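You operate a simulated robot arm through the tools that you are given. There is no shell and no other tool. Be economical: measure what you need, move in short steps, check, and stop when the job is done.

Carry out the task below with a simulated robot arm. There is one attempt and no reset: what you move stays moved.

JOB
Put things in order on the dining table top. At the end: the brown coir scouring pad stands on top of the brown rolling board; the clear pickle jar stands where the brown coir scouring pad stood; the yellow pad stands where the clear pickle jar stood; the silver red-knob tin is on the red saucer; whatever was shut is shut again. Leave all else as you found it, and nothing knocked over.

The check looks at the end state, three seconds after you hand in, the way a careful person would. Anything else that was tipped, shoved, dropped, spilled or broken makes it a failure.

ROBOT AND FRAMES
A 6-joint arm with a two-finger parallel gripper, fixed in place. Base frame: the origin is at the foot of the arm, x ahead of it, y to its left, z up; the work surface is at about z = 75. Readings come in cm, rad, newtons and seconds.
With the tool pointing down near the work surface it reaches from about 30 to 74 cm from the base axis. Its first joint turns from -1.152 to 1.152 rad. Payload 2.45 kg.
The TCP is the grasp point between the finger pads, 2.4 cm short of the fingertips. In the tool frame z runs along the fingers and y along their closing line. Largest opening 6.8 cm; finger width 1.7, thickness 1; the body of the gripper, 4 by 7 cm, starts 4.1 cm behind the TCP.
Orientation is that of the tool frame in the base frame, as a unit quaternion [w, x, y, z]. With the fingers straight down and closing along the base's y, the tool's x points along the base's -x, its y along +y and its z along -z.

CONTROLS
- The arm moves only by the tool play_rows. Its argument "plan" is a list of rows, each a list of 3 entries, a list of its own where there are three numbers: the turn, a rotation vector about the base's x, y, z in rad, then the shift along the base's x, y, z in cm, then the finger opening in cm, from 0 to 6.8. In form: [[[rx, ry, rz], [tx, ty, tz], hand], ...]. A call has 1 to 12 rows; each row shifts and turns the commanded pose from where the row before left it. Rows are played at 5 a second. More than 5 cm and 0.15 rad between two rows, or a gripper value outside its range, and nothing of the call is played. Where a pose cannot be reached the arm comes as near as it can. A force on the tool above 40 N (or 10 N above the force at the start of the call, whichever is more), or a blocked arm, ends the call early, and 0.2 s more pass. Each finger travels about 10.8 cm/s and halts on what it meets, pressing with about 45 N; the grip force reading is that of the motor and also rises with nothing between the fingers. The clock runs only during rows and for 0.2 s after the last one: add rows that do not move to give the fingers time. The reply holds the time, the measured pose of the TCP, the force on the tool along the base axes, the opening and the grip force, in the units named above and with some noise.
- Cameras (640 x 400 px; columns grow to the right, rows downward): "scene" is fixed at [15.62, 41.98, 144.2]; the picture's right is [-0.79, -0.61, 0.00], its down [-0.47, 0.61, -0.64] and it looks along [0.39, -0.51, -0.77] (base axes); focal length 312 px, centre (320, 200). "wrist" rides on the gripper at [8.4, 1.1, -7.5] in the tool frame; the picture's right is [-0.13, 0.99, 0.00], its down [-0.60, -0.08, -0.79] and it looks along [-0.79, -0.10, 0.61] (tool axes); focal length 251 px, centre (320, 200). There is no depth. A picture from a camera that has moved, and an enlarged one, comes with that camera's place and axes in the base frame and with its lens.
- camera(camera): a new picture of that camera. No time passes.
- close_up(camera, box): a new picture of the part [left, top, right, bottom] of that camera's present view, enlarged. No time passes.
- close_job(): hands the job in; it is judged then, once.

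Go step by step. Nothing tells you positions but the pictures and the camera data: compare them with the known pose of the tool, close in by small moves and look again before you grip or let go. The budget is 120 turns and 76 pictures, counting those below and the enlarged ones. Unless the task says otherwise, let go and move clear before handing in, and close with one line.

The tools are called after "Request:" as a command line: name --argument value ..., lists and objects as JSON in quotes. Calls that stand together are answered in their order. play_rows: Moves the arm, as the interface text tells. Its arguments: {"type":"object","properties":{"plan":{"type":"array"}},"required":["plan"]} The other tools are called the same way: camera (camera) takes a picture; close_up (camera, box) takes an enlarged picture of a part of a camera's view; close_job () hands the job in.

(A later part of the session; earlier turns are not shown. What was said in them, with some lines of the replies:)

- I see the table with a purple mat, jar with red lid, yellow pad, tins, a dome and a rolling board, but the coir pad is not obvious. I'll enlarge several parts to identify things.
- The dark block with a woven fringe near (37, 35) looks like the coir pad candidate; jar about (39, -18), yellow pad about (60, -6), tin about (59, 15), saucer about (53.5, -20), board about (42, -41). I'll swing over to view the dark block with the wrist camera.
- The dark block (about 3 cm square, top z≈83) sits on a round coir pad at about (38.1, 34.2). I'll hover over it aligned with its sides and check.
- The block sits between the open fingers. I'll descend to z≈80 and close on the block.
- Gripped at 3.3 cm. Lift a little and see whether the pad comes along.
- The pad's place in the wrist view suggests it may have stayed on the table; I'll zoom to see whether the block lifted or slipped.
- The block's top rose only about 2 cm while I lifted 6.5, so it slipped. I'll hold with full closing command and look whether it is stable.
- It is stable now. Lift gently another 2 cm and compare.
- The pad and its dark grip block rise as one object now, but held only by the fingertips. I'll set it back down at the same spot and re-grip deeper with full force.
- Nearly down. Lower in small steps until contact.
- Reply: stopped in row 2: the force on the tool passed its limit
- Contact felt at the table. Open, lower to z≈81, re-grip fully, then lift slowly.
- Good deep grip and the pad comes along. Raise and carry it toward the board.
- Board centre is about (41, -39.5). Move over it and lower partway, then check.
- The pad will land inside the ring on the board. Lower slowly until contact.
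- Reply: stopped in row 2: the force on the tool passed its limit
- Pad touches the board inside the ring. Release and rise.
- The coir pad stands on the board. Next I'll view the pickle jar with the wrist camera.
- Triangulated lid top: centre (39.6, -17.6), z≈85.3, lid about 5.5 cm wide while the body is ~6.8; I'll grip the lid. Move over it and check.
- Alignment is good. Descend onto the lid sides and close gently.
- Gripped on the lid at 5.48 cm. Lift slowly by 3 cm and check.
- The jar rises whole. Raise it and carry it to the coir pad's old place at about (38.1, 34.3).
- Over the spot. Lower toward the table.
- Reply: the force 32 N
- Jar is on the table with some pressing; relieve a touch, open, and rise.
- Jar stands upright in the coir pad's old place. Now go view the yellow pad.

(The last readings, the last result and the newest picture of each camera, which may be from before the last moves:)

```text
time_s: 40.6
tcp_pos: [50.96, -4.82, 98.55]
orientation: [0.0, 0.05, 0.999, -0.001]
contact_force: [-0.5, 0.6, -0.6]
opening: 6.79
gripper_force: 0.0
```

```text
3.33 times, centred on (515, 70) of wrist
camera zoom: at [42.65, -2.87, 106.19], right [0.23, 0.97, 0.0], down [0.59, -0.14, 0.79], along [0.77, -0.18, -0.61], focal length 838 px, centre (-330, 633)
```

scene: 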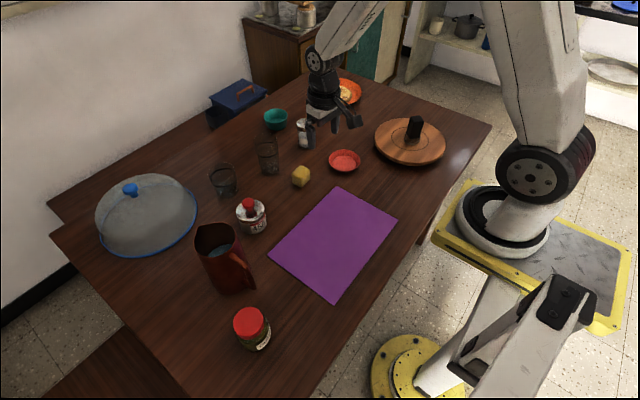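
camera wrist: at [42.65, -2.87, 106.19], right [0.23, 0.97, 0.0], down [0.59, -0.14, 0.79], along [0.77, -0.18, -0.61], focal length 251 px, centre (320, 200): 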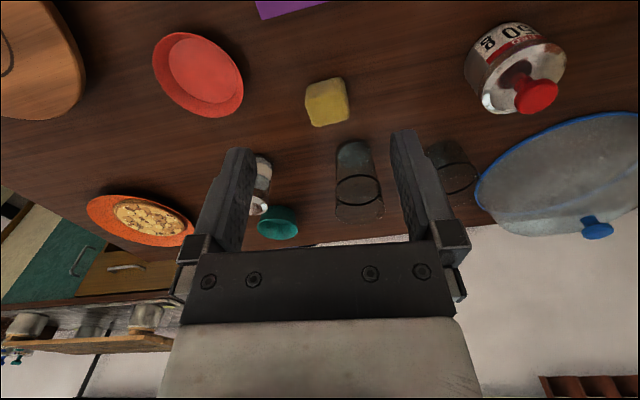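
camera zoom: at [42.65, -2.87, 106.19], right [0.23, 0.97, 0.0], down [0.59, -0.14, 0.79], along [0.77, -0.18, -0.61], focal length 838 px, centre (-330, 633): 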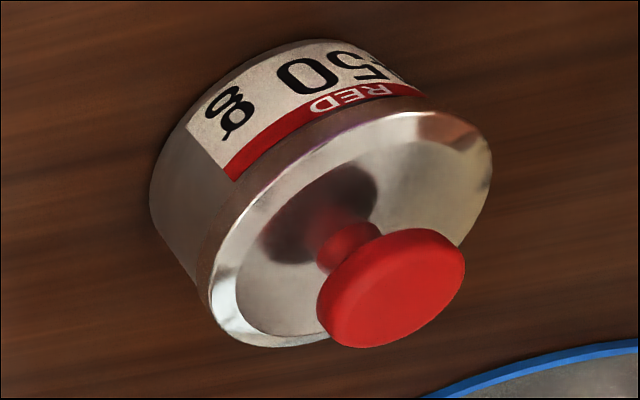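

Yellow pad: centre about (59.1, -5.7), ~4.5 cm cube aligned with base axes, top z≈80. Move above with zero yaw and check.

Request:
play_rows --plan '[[[0, 0, 0.05], [2.7, -0.3, -3], 6.8], [[0, 0, 0.05], [2.7, -0.3, -3.5], 6.8], [[0, 0, 0], [2.7, -0.3, -3.5], 6.8], [[0, 0, 0], [0, 0, 0], 6.8]]'

Request:
camera --camera "wrist"

Request:
close_up --camera "scene" --box '[250, 110, 346, 200]'

```text
time_s: 41.6
tcp_pos: [59.29, -5.69, 88.61]
orientation: [-0.001, 0.001, 1.0, 0.0]
contact_force: [0.0, 0.5, -0.1]
opening: 6.79
gripper_force: 0.0
```

```text
33 pictures are left
camera wrist: at [50.72, -4.6, 96.28], right [0.13, 0.99, 0.0], down [0.6, -0.08, 0.79], along [0.79, -0.1, -0.61], focal length 251 px, centre (320, 200)
```

wrist: 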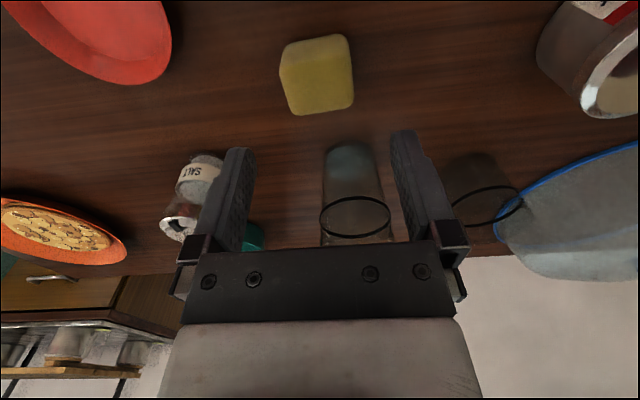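

```text
4.44 times, centred on (298, 155) of scene
camera zoom: at [15.62, 41.98, 144.2], right [-0.79, -0.61, 0.0], down [-0.47, 0.61, -0.64], along [0.39, -0.51, -0.77], focal length 1387 px, centre (418, 400)
```

zoom: 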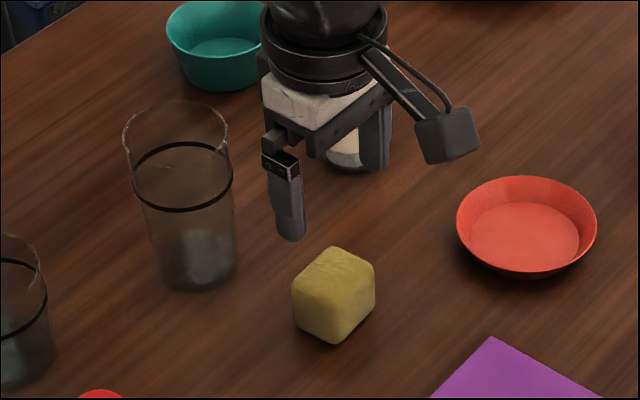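

Alignment is good. Descend and grip the yellow pad.

Request:
play_rows --plan '[[[0, 0, 0], [-0.1, -0.1, -4], 6.8], [[0, 0, 0], [0, 0, -3.5], 6.8], [[0, 0, 0], [0, 0, -2], 6.8], [[0, 0, 0], [0, 0, -0.8], 6.8], [[0, 0, 0], [0, 0, 0], 5.5], [[0, 0, 0], [0, 0, 0], 4.5], [[0, 0, 0], [0, 0, 0], 3], [[0, 0, 0], [0, 0, 0], 0], [[0, 0, 0], [0, 0, 0], 0]]'

Request:
play_rows --plan '[[[0, 0, 0], [0, 0, 0.3], 0], [[0, 0, 0], [0, 0, 0.5], 0], [[0, 0, 0], [0, 0, 0.7], 0], [[0, 0, 0], [0, 0, 1], 0], [[0, 0, 0], [0, 0, 1.5], 0], [[0, 0, 0], [0, 0, 2], 0]]'

Request:
camera --camera "wrist"

```text
time_s: 43.6
tcp_pos: [59.07, -5.7, 78.3]
orientation: [0.0, 0.0, 1.0, 0.0]
contact_force: [-0.4, 0.3, 0.2]
opening: 4.91
gripper_force: 45.5
```

```text
time_s: 45.0
tcp_pos: [58.87, -5.64, 84.34]
orientation: [0.001, 0.0, 1.0, 0.0]
contact_force: [-1.0, -0.3, 0.1]
opening: 4.9
gripper_force: 44.6
```

```text
31 pictures are left
camera wrist: at [50.42, -4.55, 92.01], right [0.13, 0.99, 0.0], down [0.6, -0.08, 0.79], along [0.79, -0.1, -0.61], focal length 251 px, centre (320, 200)
```

wrist: 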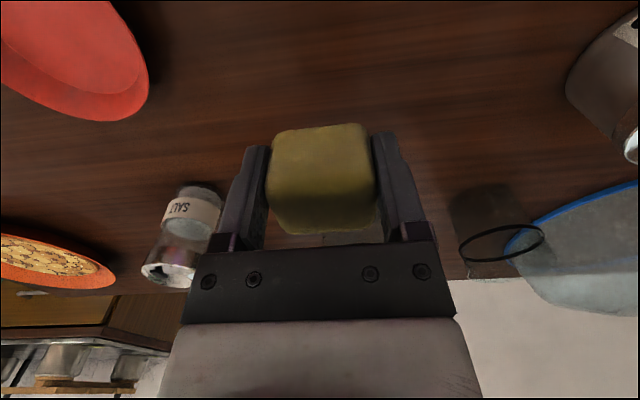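

Pad held. Carry it to the jar's old place at (39.6, -17.6).

Request:
play_rows --plan '[[[0, 0, 0], [0, 0, 3], 0], [[0, 0, 0], [-1, -0.6, 3], 0], [[0, 0, 0], [-2.5, -1.6, 0], 0], [[0, 0, 0], [-3.5, -2.1, 0], 0], [[0, 0, 0], [-3.5, -2.1, 0], 0], [[0, 0, 0], [-3.5, -2.1, 0], 0], [[0, 0, 0], [-3, -1.9, 0], 0], [[0, 0, 0], [-2, -1.3, -1], 0], [[0, 0, 0], [-0.3, -0.2, -2], 0], [[0, 0, 0], [0, 0, -2], 0]]'

Request:
camera --camera "scene"

```text
time_s: 47.2
tcp_pos: [39.47, -17.57, 85.27]
orientation: [0.001, -0.001, 1.0, 0.0]
contact_force: [-0.8, 0.2, -0.4]
opening: 4.87
gripper_force: 45.1
```

```text
30 pictures are left
```

scene: 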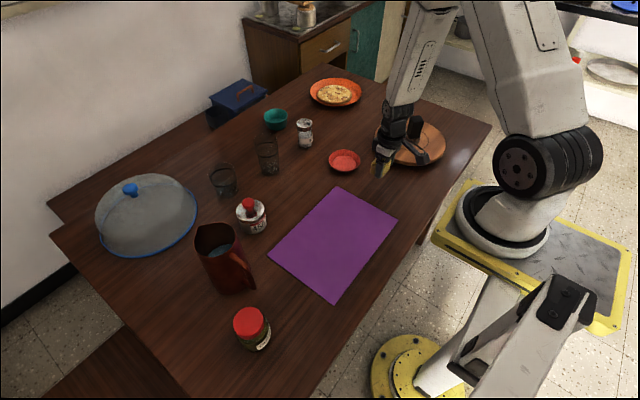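

Lower it to the table and release.

Request:
play_rows --plan '[[[0, 0, 0], [0.1, 0, -2], 0], [[0, 0, 0], [0, 0, -2], 0], [[0, 0, 0], [0, 0, -1.5], 0], [[0, 0, 0], [0, 0, -0.8], 0], [[0, 0, 0], [0, 0, -0.3], 0], [[0, 0, 0], [0, 0, -0.2], 0], [[0, 0, 0], [0, 0, 0], 0]]'

Request:
play_rows --plan '[[[0, 0, 0], [0, 0, -0.2], 0], [[0, 0, 0], [0, 0, 0], 0]]'

```text
time_s: 48.8
tcp_pos: [39.78, -17.53, 78.57]
orientation: [0.001, 0.001, 1.0, 0.0]
contact_force: [-0.6, 0.2, -0.7]
opening: 4.89
gripper_force: 45.1
```

```text
time_s: 49.4
tcp_pos: [39.72, -17.52, 78.36]
orientation: [0.001, 0.0, 1.0, 0.0]
contact_force: [-0.7, 0.3, 2.6]
opening: 4.9
gripper_force: 45.1
```

Contact at table. Release, rise, and check.

Request:
play_rows --plan '[[[0, 0, 0], [0, 0, 0], 5.4], [[0, 0, 0], [0, 0, 0], 6.8], [[0, 0, 0], [0, 0, 0], 6.8], [[0, 0, 0], [0, 0, 2], 6.8], [[0, 0, 0], [0, 0, 4], 6.8], [[0, 0, 0], [0, 0, 5], 6.8], [[0, 0, 0], [0, 0, 5], 6.8], [[0, 0, 0], [0, 0, 4], 6.8]]'

Request:
play_rows --plan '[[[0, 0, 0], [1.2, 4, 0], 6.8], [[0, 0, 0], [1.2, 4, 0], 6.8], [[0, 0, 0], [1.2, 4, 0], 6.8], [[0, 0, 0.05], [1.2, 4, 0], 6.8], [[0, 0, 0.05], [1.2, 4, 0], 6.8], [[0, 0, 0.05], [1.2, 4, 0], 6.8], [[0, 0, 0.05], [1.2, 3.5, 0], 6.8], [[0, 0, 0], [1, 1.5, 0], 6.8]]'

Request:
camera --camera "wrist"

Request:
camera --camera "scene"

```text
time_s: 51.2
tcp_pos: [39.6, -17.52, 98.23]
orientation: [0.0, 0.0, 1.0, 0.0]
contact_force: [-0.7, -0.5, 0.4]
opening: 6.8
gripper_force: 0.1
```

```text
time_s: 53.0
tcp_pos: [49.09, 11.4, 98.24]
orientation: [-0.001, -0.099, 0.995, 0.0]
contact_force: [-0.5, -0.5, -0.2]
opening: 6.8
gripper_force: 0.1
```

```text
29 pictures are left
camera wrist: at [40.58, 10.85, 105.88], right [-0.07, 1.0, 0.0], down [0.61, 0.04, 0.79], along [0.79, 0.06, -0.61], focal length 251 px, centre (320, 200)
```

wrist: 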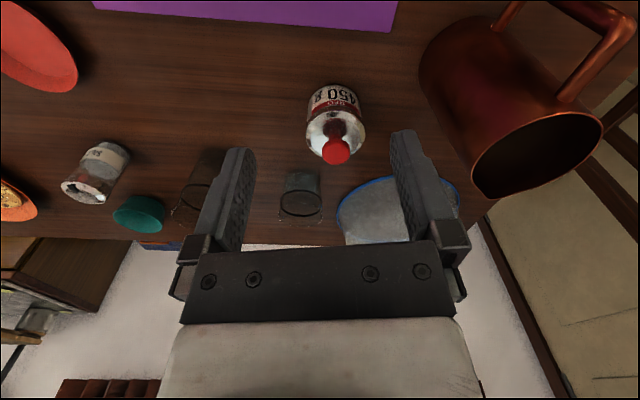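

```text
28 pictures are left
```

scene: 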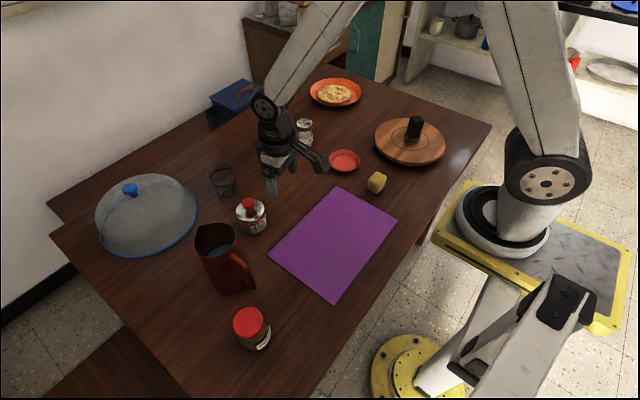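

Yellow pad is set down and upright. I'll zoom to compare it with the jar's old footprint, and zoom on the tin.

Request:
close_up --camera "scene" --box '[350, 140, 414, 204]'

Request:
close_up --camera "wrist" --box '[285, 75, 385, 175]'

Request:
close_up --camera "scene" --box '[220, 180, 284, 244]'

```text
6.25 times, centred on (382, 172) of scene
camera zoom: at [15.62, 41.98, 144.2], right [-0.79, -0.61, 0.0], down [-0.47, 0.61, -0.64], along [0.39, -0.51, -0.77], focal length 1951 px, centre (-68, 375)
```

zoom: 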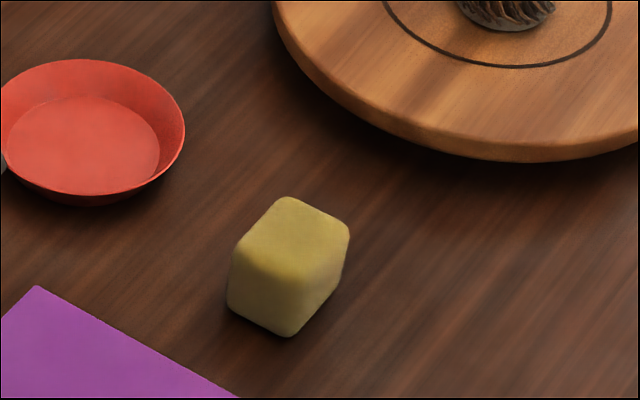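

```text
4.00 times, centred on (335, 125) of wrist
camera zoom: at [40.58, 10.85, 105.88], right [-0.07, 1.0, 0.0], down [0.61, 0.04, 0.79], along [0.79, 0.06, -0.61], focal length 1006 px, centre (260, 500)
```

zoom: 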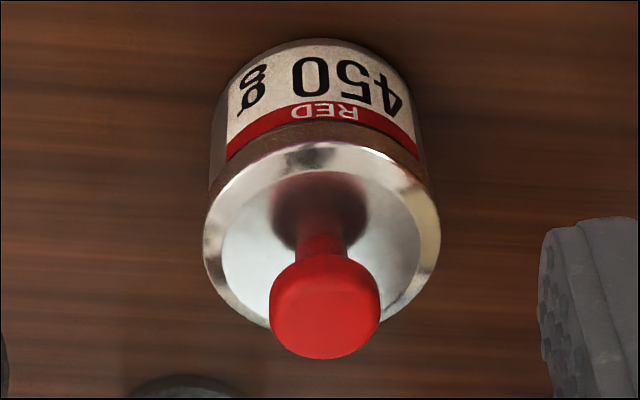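

```text
6.25 times, centred on (252, 212) of scene
camera zoom: at [15.62, 41.98, 144.2], right [-0.79, -0.61, 0.0], down [-0.47, 0.61, -0.64], along [0.39, -0.51, -0.77], focal length 1951 px, centre (745, 125)
```

zoom: 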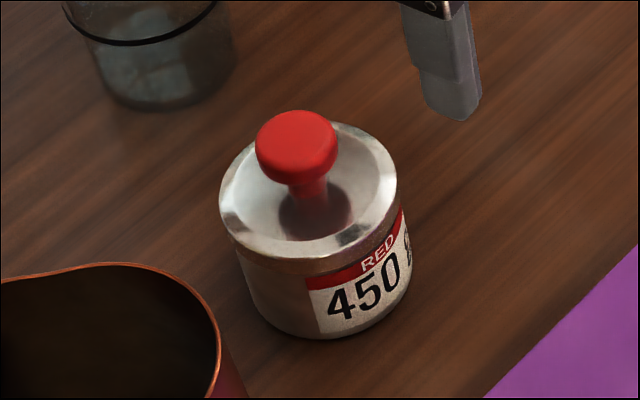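

Tin: knob head centre about (59.05, 14.1, 84.7), head ~3.1 cm wide; body ~7.1 cm is too wide, so I'll take it by the knob. Move above and check.

Request:
play_rows --plan '[[[0, 0, 0], [3.3, 0.9, -1.5], 6.8], [[0, 0, 0], [3.3, 0.9, -2], 6.8], [[0, 0, 0], [3.3, 0.9, -2], 6.8], [[0, 0, 0], [0, 0, 0], 6]]'

Request:
camera --camera "wrist"

Request:
close_up --camera "scene" --box '[210, 160, 306, 244]'

```text
time_s: 54.0
tcp_pos: [59.24, 13.86, 92.95]
orientation: [0.0, -0.099, 0.995, 0.0]
contact_force: [-0.5, -0.3, 0.7]
opening: 6.01
gripper_force: 0.1
```

```text
24 pictures are left
camera wrist: at [50.75, 13.34, 100.53], right [-0.07, 1.0, 0.0], down [0.61, 0.04, 0.79], along [0.79, 0.06, -0.61], focal length 251 px, centre (320, 200)
```

wrist: 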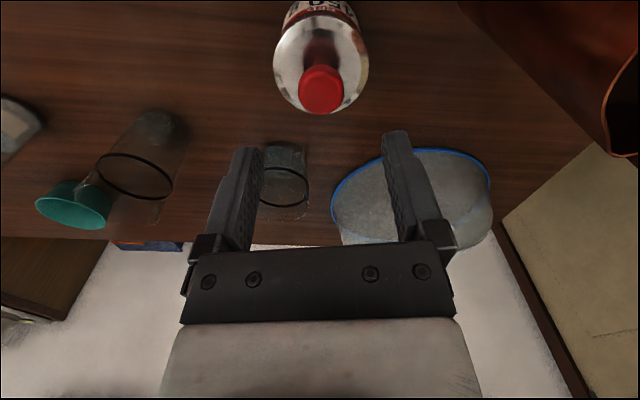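

```text
4.76 times, centred on (258, 202) of scene
camera zoom: at [15.62, 41.98, 144.2], right [-0.79, -0.61, 0.0], down [-0.47, 0.61, -0.64], along [0.39, -0.51, -0.77], focal length 1486 px, centre (615, 190)
```

zoom: 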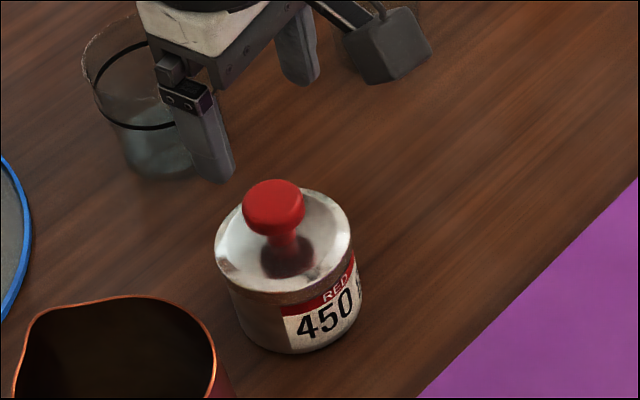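

Shift 0.25 cm in y, then lower onto the knob and grip.

Request:
play_rows --plan '[[[0, 0, 0], [0, 0.25, -3], 6], [[0, 0, 0], [0, 0, -3], 6], [[0, 0, 0], [0, 0, -1.8], 6], [[0, 0, 0], [0, 0, 0], 4.5], [[0, 0, 0], [0, 0, 0], 3.5], [[0, 0, 0], [0, 0, 0], 2.5], [[0, 0, 0], [0, 0, 0], 0], [[0, 0, 0], [0, 0, 0], 0]]'

Request:
play_rows --plan '[[[0, 0, 0], [0, 0, 0.3], 0], [[0, 0, 0], [0, 0, 0.4], 0], [[0, 0, 0], [0, 0, 0.4], 0], [[0, 0, 0], [0, 0, 0.4], 0], [[0, 0, 0], [0, 0, 0], 0]]'

Request:
close_up --camera "scene" --box '[210, 160, 306, 244]'

```text
time_s: 55.8
tcp_pos: [59.17, 14.42, 85.25]
orientation: [0.001, -0.1, 0.995, 0.0]
contact_force: [1.1, -0.4, -0.7]
opening: 3.07
gripper_force: 44.1
```

```text
time_s: 57.0
tcp_pos: [59.1, 14.46, 86.68]
orientation: [0.001, -0.099, 0.995, 0.0]
contact_force: [-0.4, 0.8, -5.2]
opening: 3.08
gripper_force: 43.9
```

```text
4.76 times, centred on (258, 202) of scene
camera zoom: at [15.63, 41.98, 144.2], right [-0.79, -0.61, 0.0], down [-0.47, 0.61, -0.64], along [0.39, -0.51, -0.77], focal length 1486 px, centre (615, 190)
```

zoom: 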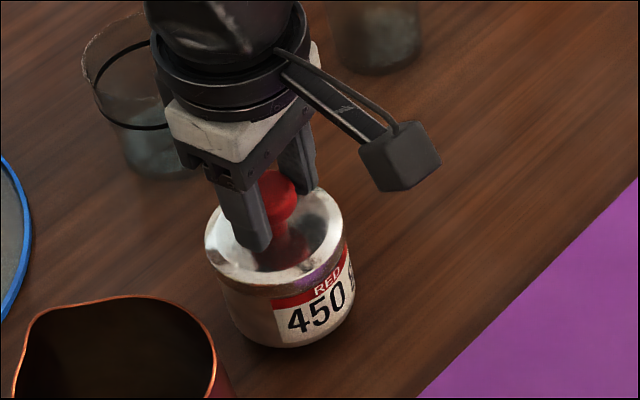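

The force shows ~5 N of weight, so the tin seems to lift whole. Lift further and look.

Request:
play_rows --plan '[[[0, 0, 0], [0, 0, 0.6], 0], [[0, 0, 0], [0, 0, 1], 0], [[0, 0, 0], [0, 0, 1.5], 0], [[0, 0, 0], [0, 0, 2], 0], [[0, 0, 0], [0, 0, 1.5], 0], [[0, 0, 0], [0, 0, 0], 0]]'

Request:
camera --camera "scene"

```text
time_s: 58.4
tcp_pos: [59.05, 14.37, 93.07]
orientation: [0.0, -0.099, 0.995, 0.0]
contact_force: [0.4, -0.7, -4.5]
opening: 3.06
gripper_force: 44.2
```

```text
21 pictures are left
```

scene: 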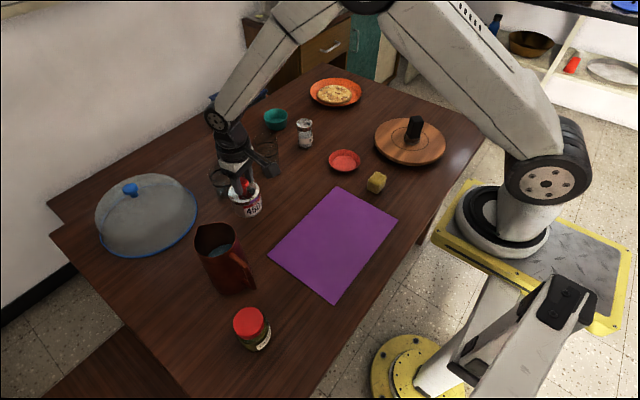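

The tin is held whole and upright. Carry it toward the saucer, stopping short to measure the saucer with the wrist camera.

Request:
play_rows --plan '[[[0, 0, 0], [0, 0, 1.5], 0], [[0, 0, 0], [-0.5, -1, 1.5], 0], [[0, 0, -0.02], [-1, -2.5, 0], 0], [[0, 0, -0.03], [-1.4, -3.7, 0], 0], [[0, 0, -0.03], [-1.4, -3.7, 0], 0], [[0, 0, -0.03], [-1.4, -3.7, 0], 0], [[0, 0, -0.03], [-1.4, -3.7, 0], 0], [[0, 0, -0.03], [-1.2, -3, 0], 0], [[0, 0, -0.03], [-0.7, -2, 0], 0], [[0, 0, 0], [-0.3, -1, 0], 0], [[0, 0, 0], [0, 0, 0], 0]]'

Request:
camera --camera "wrist"

```text
time_s: 60.8
tcp_pos: [49.78, -9.88, 96.23]
orientation: [0.0, 0.001, 1.0, 0.0]
contact_force: [-0.1, -0.3, -2.8]
opening: 3.09
gripper_force: 44.5
```

```text
20 pictures are left
camera wrist: at [41.3, -8.83, 103.74], right [0.13, 0.99, 0.0], down [0.6, -0.08, 0.79], along [0.79, -0.1, -0.61], focal length 251 px, centre (320, 200)
```

wrist: 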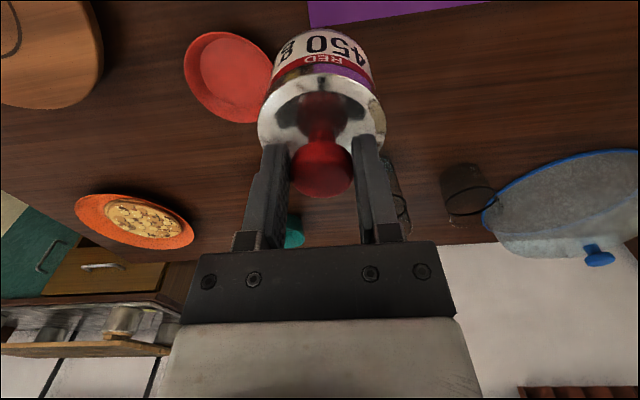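

The saucer is mostly visible; zoom for measurement.

Request:
close_up --camera "wrist" --box '[170, 20, 290, 130]'

Request:
close_up --camera "scene" --box '[320, 140, 368, 180]'

```text
3.64 times, centred on (230, 75) of wrist
camera zoom: at [41.3, -8.83, 103.74], right [0.13, 0.99, 0.0], down [0.6, -0.08, 0.79], along [0.79, -0.1, -0.61], focal length 914 px, centre (647, 654)
```

zoom: 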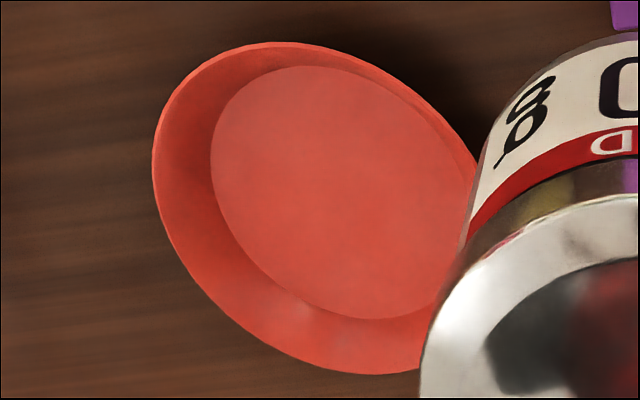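

```text
10.00 times, centred on (344, 160) of scene
camera zoom: at [15.63, 41.98, 144.2], right [-0.79, -0.61, 0.0], down [-0.47, 0.61, -0.64], along [0.39, -0.51, -0.77], focal length 3121 px, centre (80, 600)
```

zoom: 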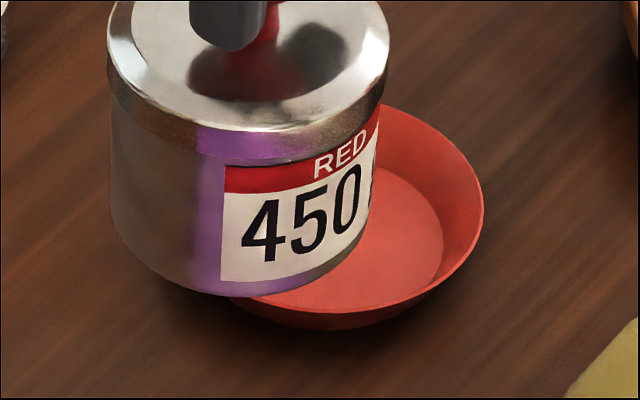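

Saucer floor is ~8 cm across, centre about (53.5, -19.65). Move over it and lower partway.

Request:
play_rows --plan '[[[0, 0, 0], [0.5, -1.5, 0], 0], [[0, 0, 0], [1, -2.8, 0], 0], [[0, 0, 0], [1, -2.8, 0], 0], [[0, 0, 0], [0.8, -1.9, 0], 0], [[0, 0, 0], [0.4, -0.8, -1], 0], [[0, 0, 0], [0, 0, -2], 0], [[0, 0, 0], [0, 0, -2], 0], [[0, 0, 0], [0, 0, -1.5], 0], [[0, 0, 0], [0, 0, 0], 0]]'

Request:
close_up --camera "scene" --box '[310, 120, 382, 184]'

Request:
camera --camera "wrist"

```text
time_s: 62.8
tcp_pos: [53.46, -19.75, 89.63]
orientation: [0.0, 0.0, 1.0, 0.0]
contact_force: [-0.5, 0.0, -4.4]
opening: 3.06
gripper_force: 44.5
```

```text
6.25 times, centred on (346, 152) of scene
camera zoom: at [15.63, 41.98, 144.2], right [-0.79, -0.61, 0.0], down [-0.47, 0.61, -0.64], along [0.39, -0.51, -0.77], focal length 1951 px, centre (158, 500)
```

zoom: 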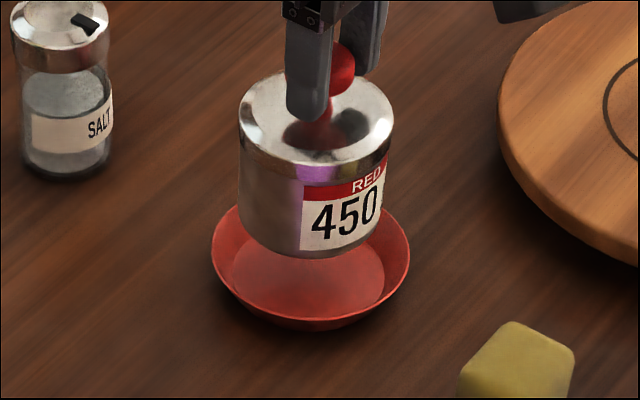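

```text
16 pictures are left
camera wrist: at [44.97, -18.64, 97.32], right [0.13, 0.99, 0.0], down [0.6, -0.08, 0.79], along [0.79, -0.1, -0.61], focal length 251 px, centre (320, 200)
```

wrist: 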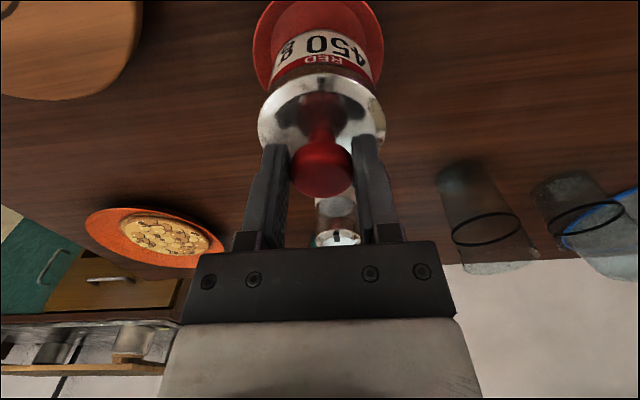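

Tin is well centred over the saucer. Lower until it touches the saucer floor.

Request:
play_rows --plan '[[[0, 0, 0], [0, -0.05, -1.2], 0], [[0, 0, 0], [0, 0, -1], 0], [[0, 0, 0], [0, 0, -0.6], 0], [[0, 0, 0], [0, 0, -0.3], 0], [[0, 0, 0], [0, 0, 0], 0]]'

Request:
play_rows --plan '[[[0, 0, 0], [0, 0, -0.2], 0], [[0, 0, 0], [0, 0, -0.2], 0], [[0, 0, 0], [0, 0, 0], 0]]'

Request:
close_up --camera "scene" --box '[310, 120, 382, 184]'

```text
time_s: 64.0
tcp_pos: [53.45, -19.69, 86.46]
orientation: [0.0, 0.0, 1.0, 0.0]
contact_force: [0.3, -0.2, -3.5]
opening: 3.08
gripper_force: 44.3
```

```text
time_s: 64.8
tcp_pos: [53.37, -19.72, 86.1]
orientation: [0.0, 0.0, 1.0, -0.001]
contact_force: [0.7, 0.4, -4.1]
opening: 3.06
gripper_force: 44.1
```

```text
6.25 times, centred on (346, 152) of scene
camera zoom: at [15.63, 41.98, 144.2], right [-0.79, -0.61, 0.0], down [-0.47, 0.61, -0.64], along [0.39, -0.51, -0.77], focal length 1951 px, centre (158, 500)
```

zoom: 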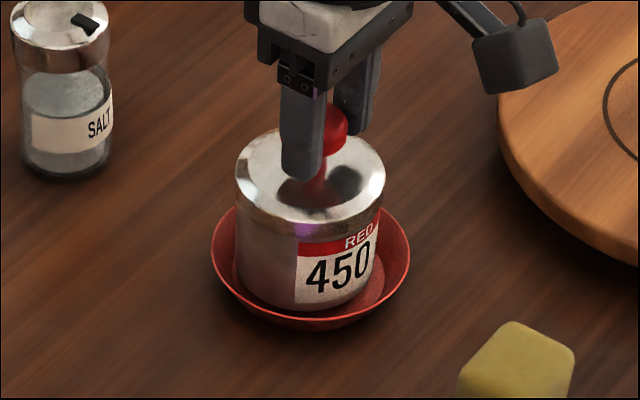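

Nearly in; nudge 0.1 cm and lower to contact.

Request:
play_rows --plan '[[[0, 0, 0], [-0.1, -0.08, -0.15], 0], [[0, 0, 0], [0, 0, -0.15], 0], [[0, 0, 0], [0, 0, 0], 0]]'

Request:
play_rows --plan '[[[0, 0, 0], [0, 0, -0.15], 0], [[0, 0, 0], [0, 0, 0], 0]]'

Request:
play_rows --plan '[[[0, 0, 0], [0, 0, -0.15], 0], [[0, 0, 0], [0, 0, 0], 0]]'

```text
time_s: 65.6
tcp_pos: [53.34, -19.98, 85.74]
orientation: [0.0, -0.001, 1.0, 0.0]
contact_force: [-0.7, -0.3, -4.9]
opening: 3.1
gripper_force: 44.0
```

```text
time_s: 66.2
tcp_pos: [53.36, -20.0, 85.66]
orientation: [0.001, 0.0, 1.0, -0.001]
contact_force: [-0.5, -0.3, -2.1]
opening: 3.07
gripper_force: 44.0
```

```text
time_s: 66.8
tcp_pos: [53.32, -19.88, 85.59]
orientation: [0.002, 0.0, 1.0, 0.0]
contact_force: [-6.1, 1.6, 18.3]
opening: 3.06
gripper_force: 44.1
```

Contact on the saucer floor (z offset ≈ 0.4 cm, consistent). Take a look before release.

Request:
close_up --camera "scene" --box '[310, 120, 382, 184]'

```text
6.25 times, centred on (346, 152) of scene
camera zoom: at [15.57, 42.0, 144.2], right [-0.79, -0.61, 0.0], down [-0.47, 0.61, -0.64], along [0.39, -0.51, -0.77], focal length 1951 px, centre (158, 500)
```

zoom: 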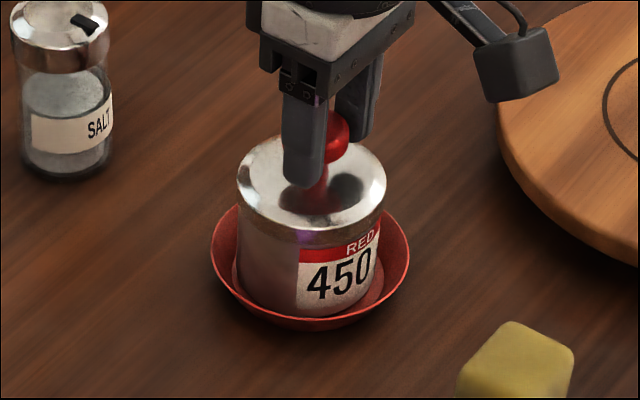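

It sits level inside the saucer. Relieve slightly, release and rise.

Request:
play_rows --plan '[[[0, 0, 0], [0, 0, 0.1], 0], [[0, 0, 0], [0, 0, 0], 3.6], [[0, 0, 0], [0, 0, 0], 5], [[0, 0, 0], [0, 0, 0], 6], [[0, 0, 0], [0, 0, 2], 6], [[0, 0, 0], [0, 0, 4], 6], [[0, 0, 0], [0, 0, 5], 6.8], [[0, 0, 0], [-1, 0, 4], 6.8], [[0, 0, 0], [-4, 0, 0], 6.8], [[0, 0, 0], [-4, 0, 0], 6.8]]'

Request:
camera --camera "scene"

Request:
camera --camera "wrist"

```text
time_s: 69.0
tcp_pos: [44.49, -19.69, 100.73]
orientation: [0.001, 0.0, 1.0, 0.0]
contact_force: [0.1, -0.3, -0.4]
opening: 6.78
gripper_force: 0.1
```

```text
13 pictures are left
```

scene: 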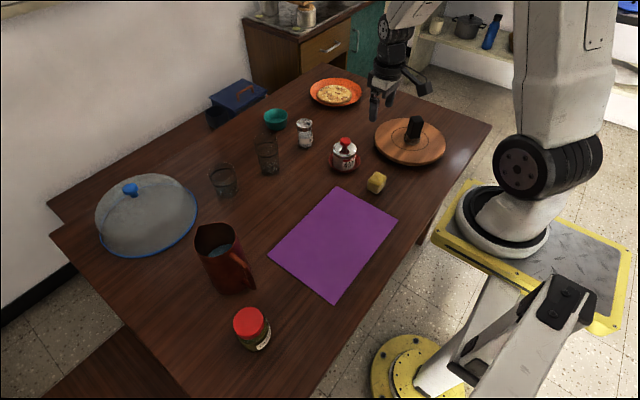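

```text
12 pictures are left
camera wrist: at [35.92, -18.52, 108.32], right [0.13, 0.99, 0.0], down [0.6, -0.08, 0.79], along [0.79, -0.1, -0.61], focal length 251 px, centre (320, 200)
```

wrist: 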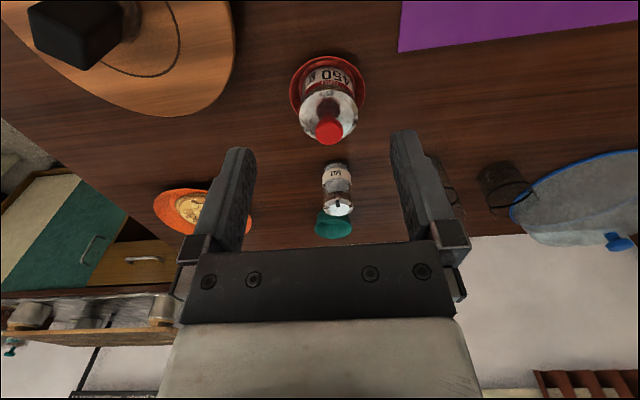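

All four items are in place: coir pad on the board, jar where the coir pad stood, yellow pad where the jar stood, tin in the saucer. Everything stands upright, nothing was left open, and the arm is clear, so I am handing in.

Request:
close_job

```text
The job is handed in.
```

The job is handed in: all four items were moved to their places, upright in the last pictures. The yellow pad may be about 1 cm off where the jar stood.
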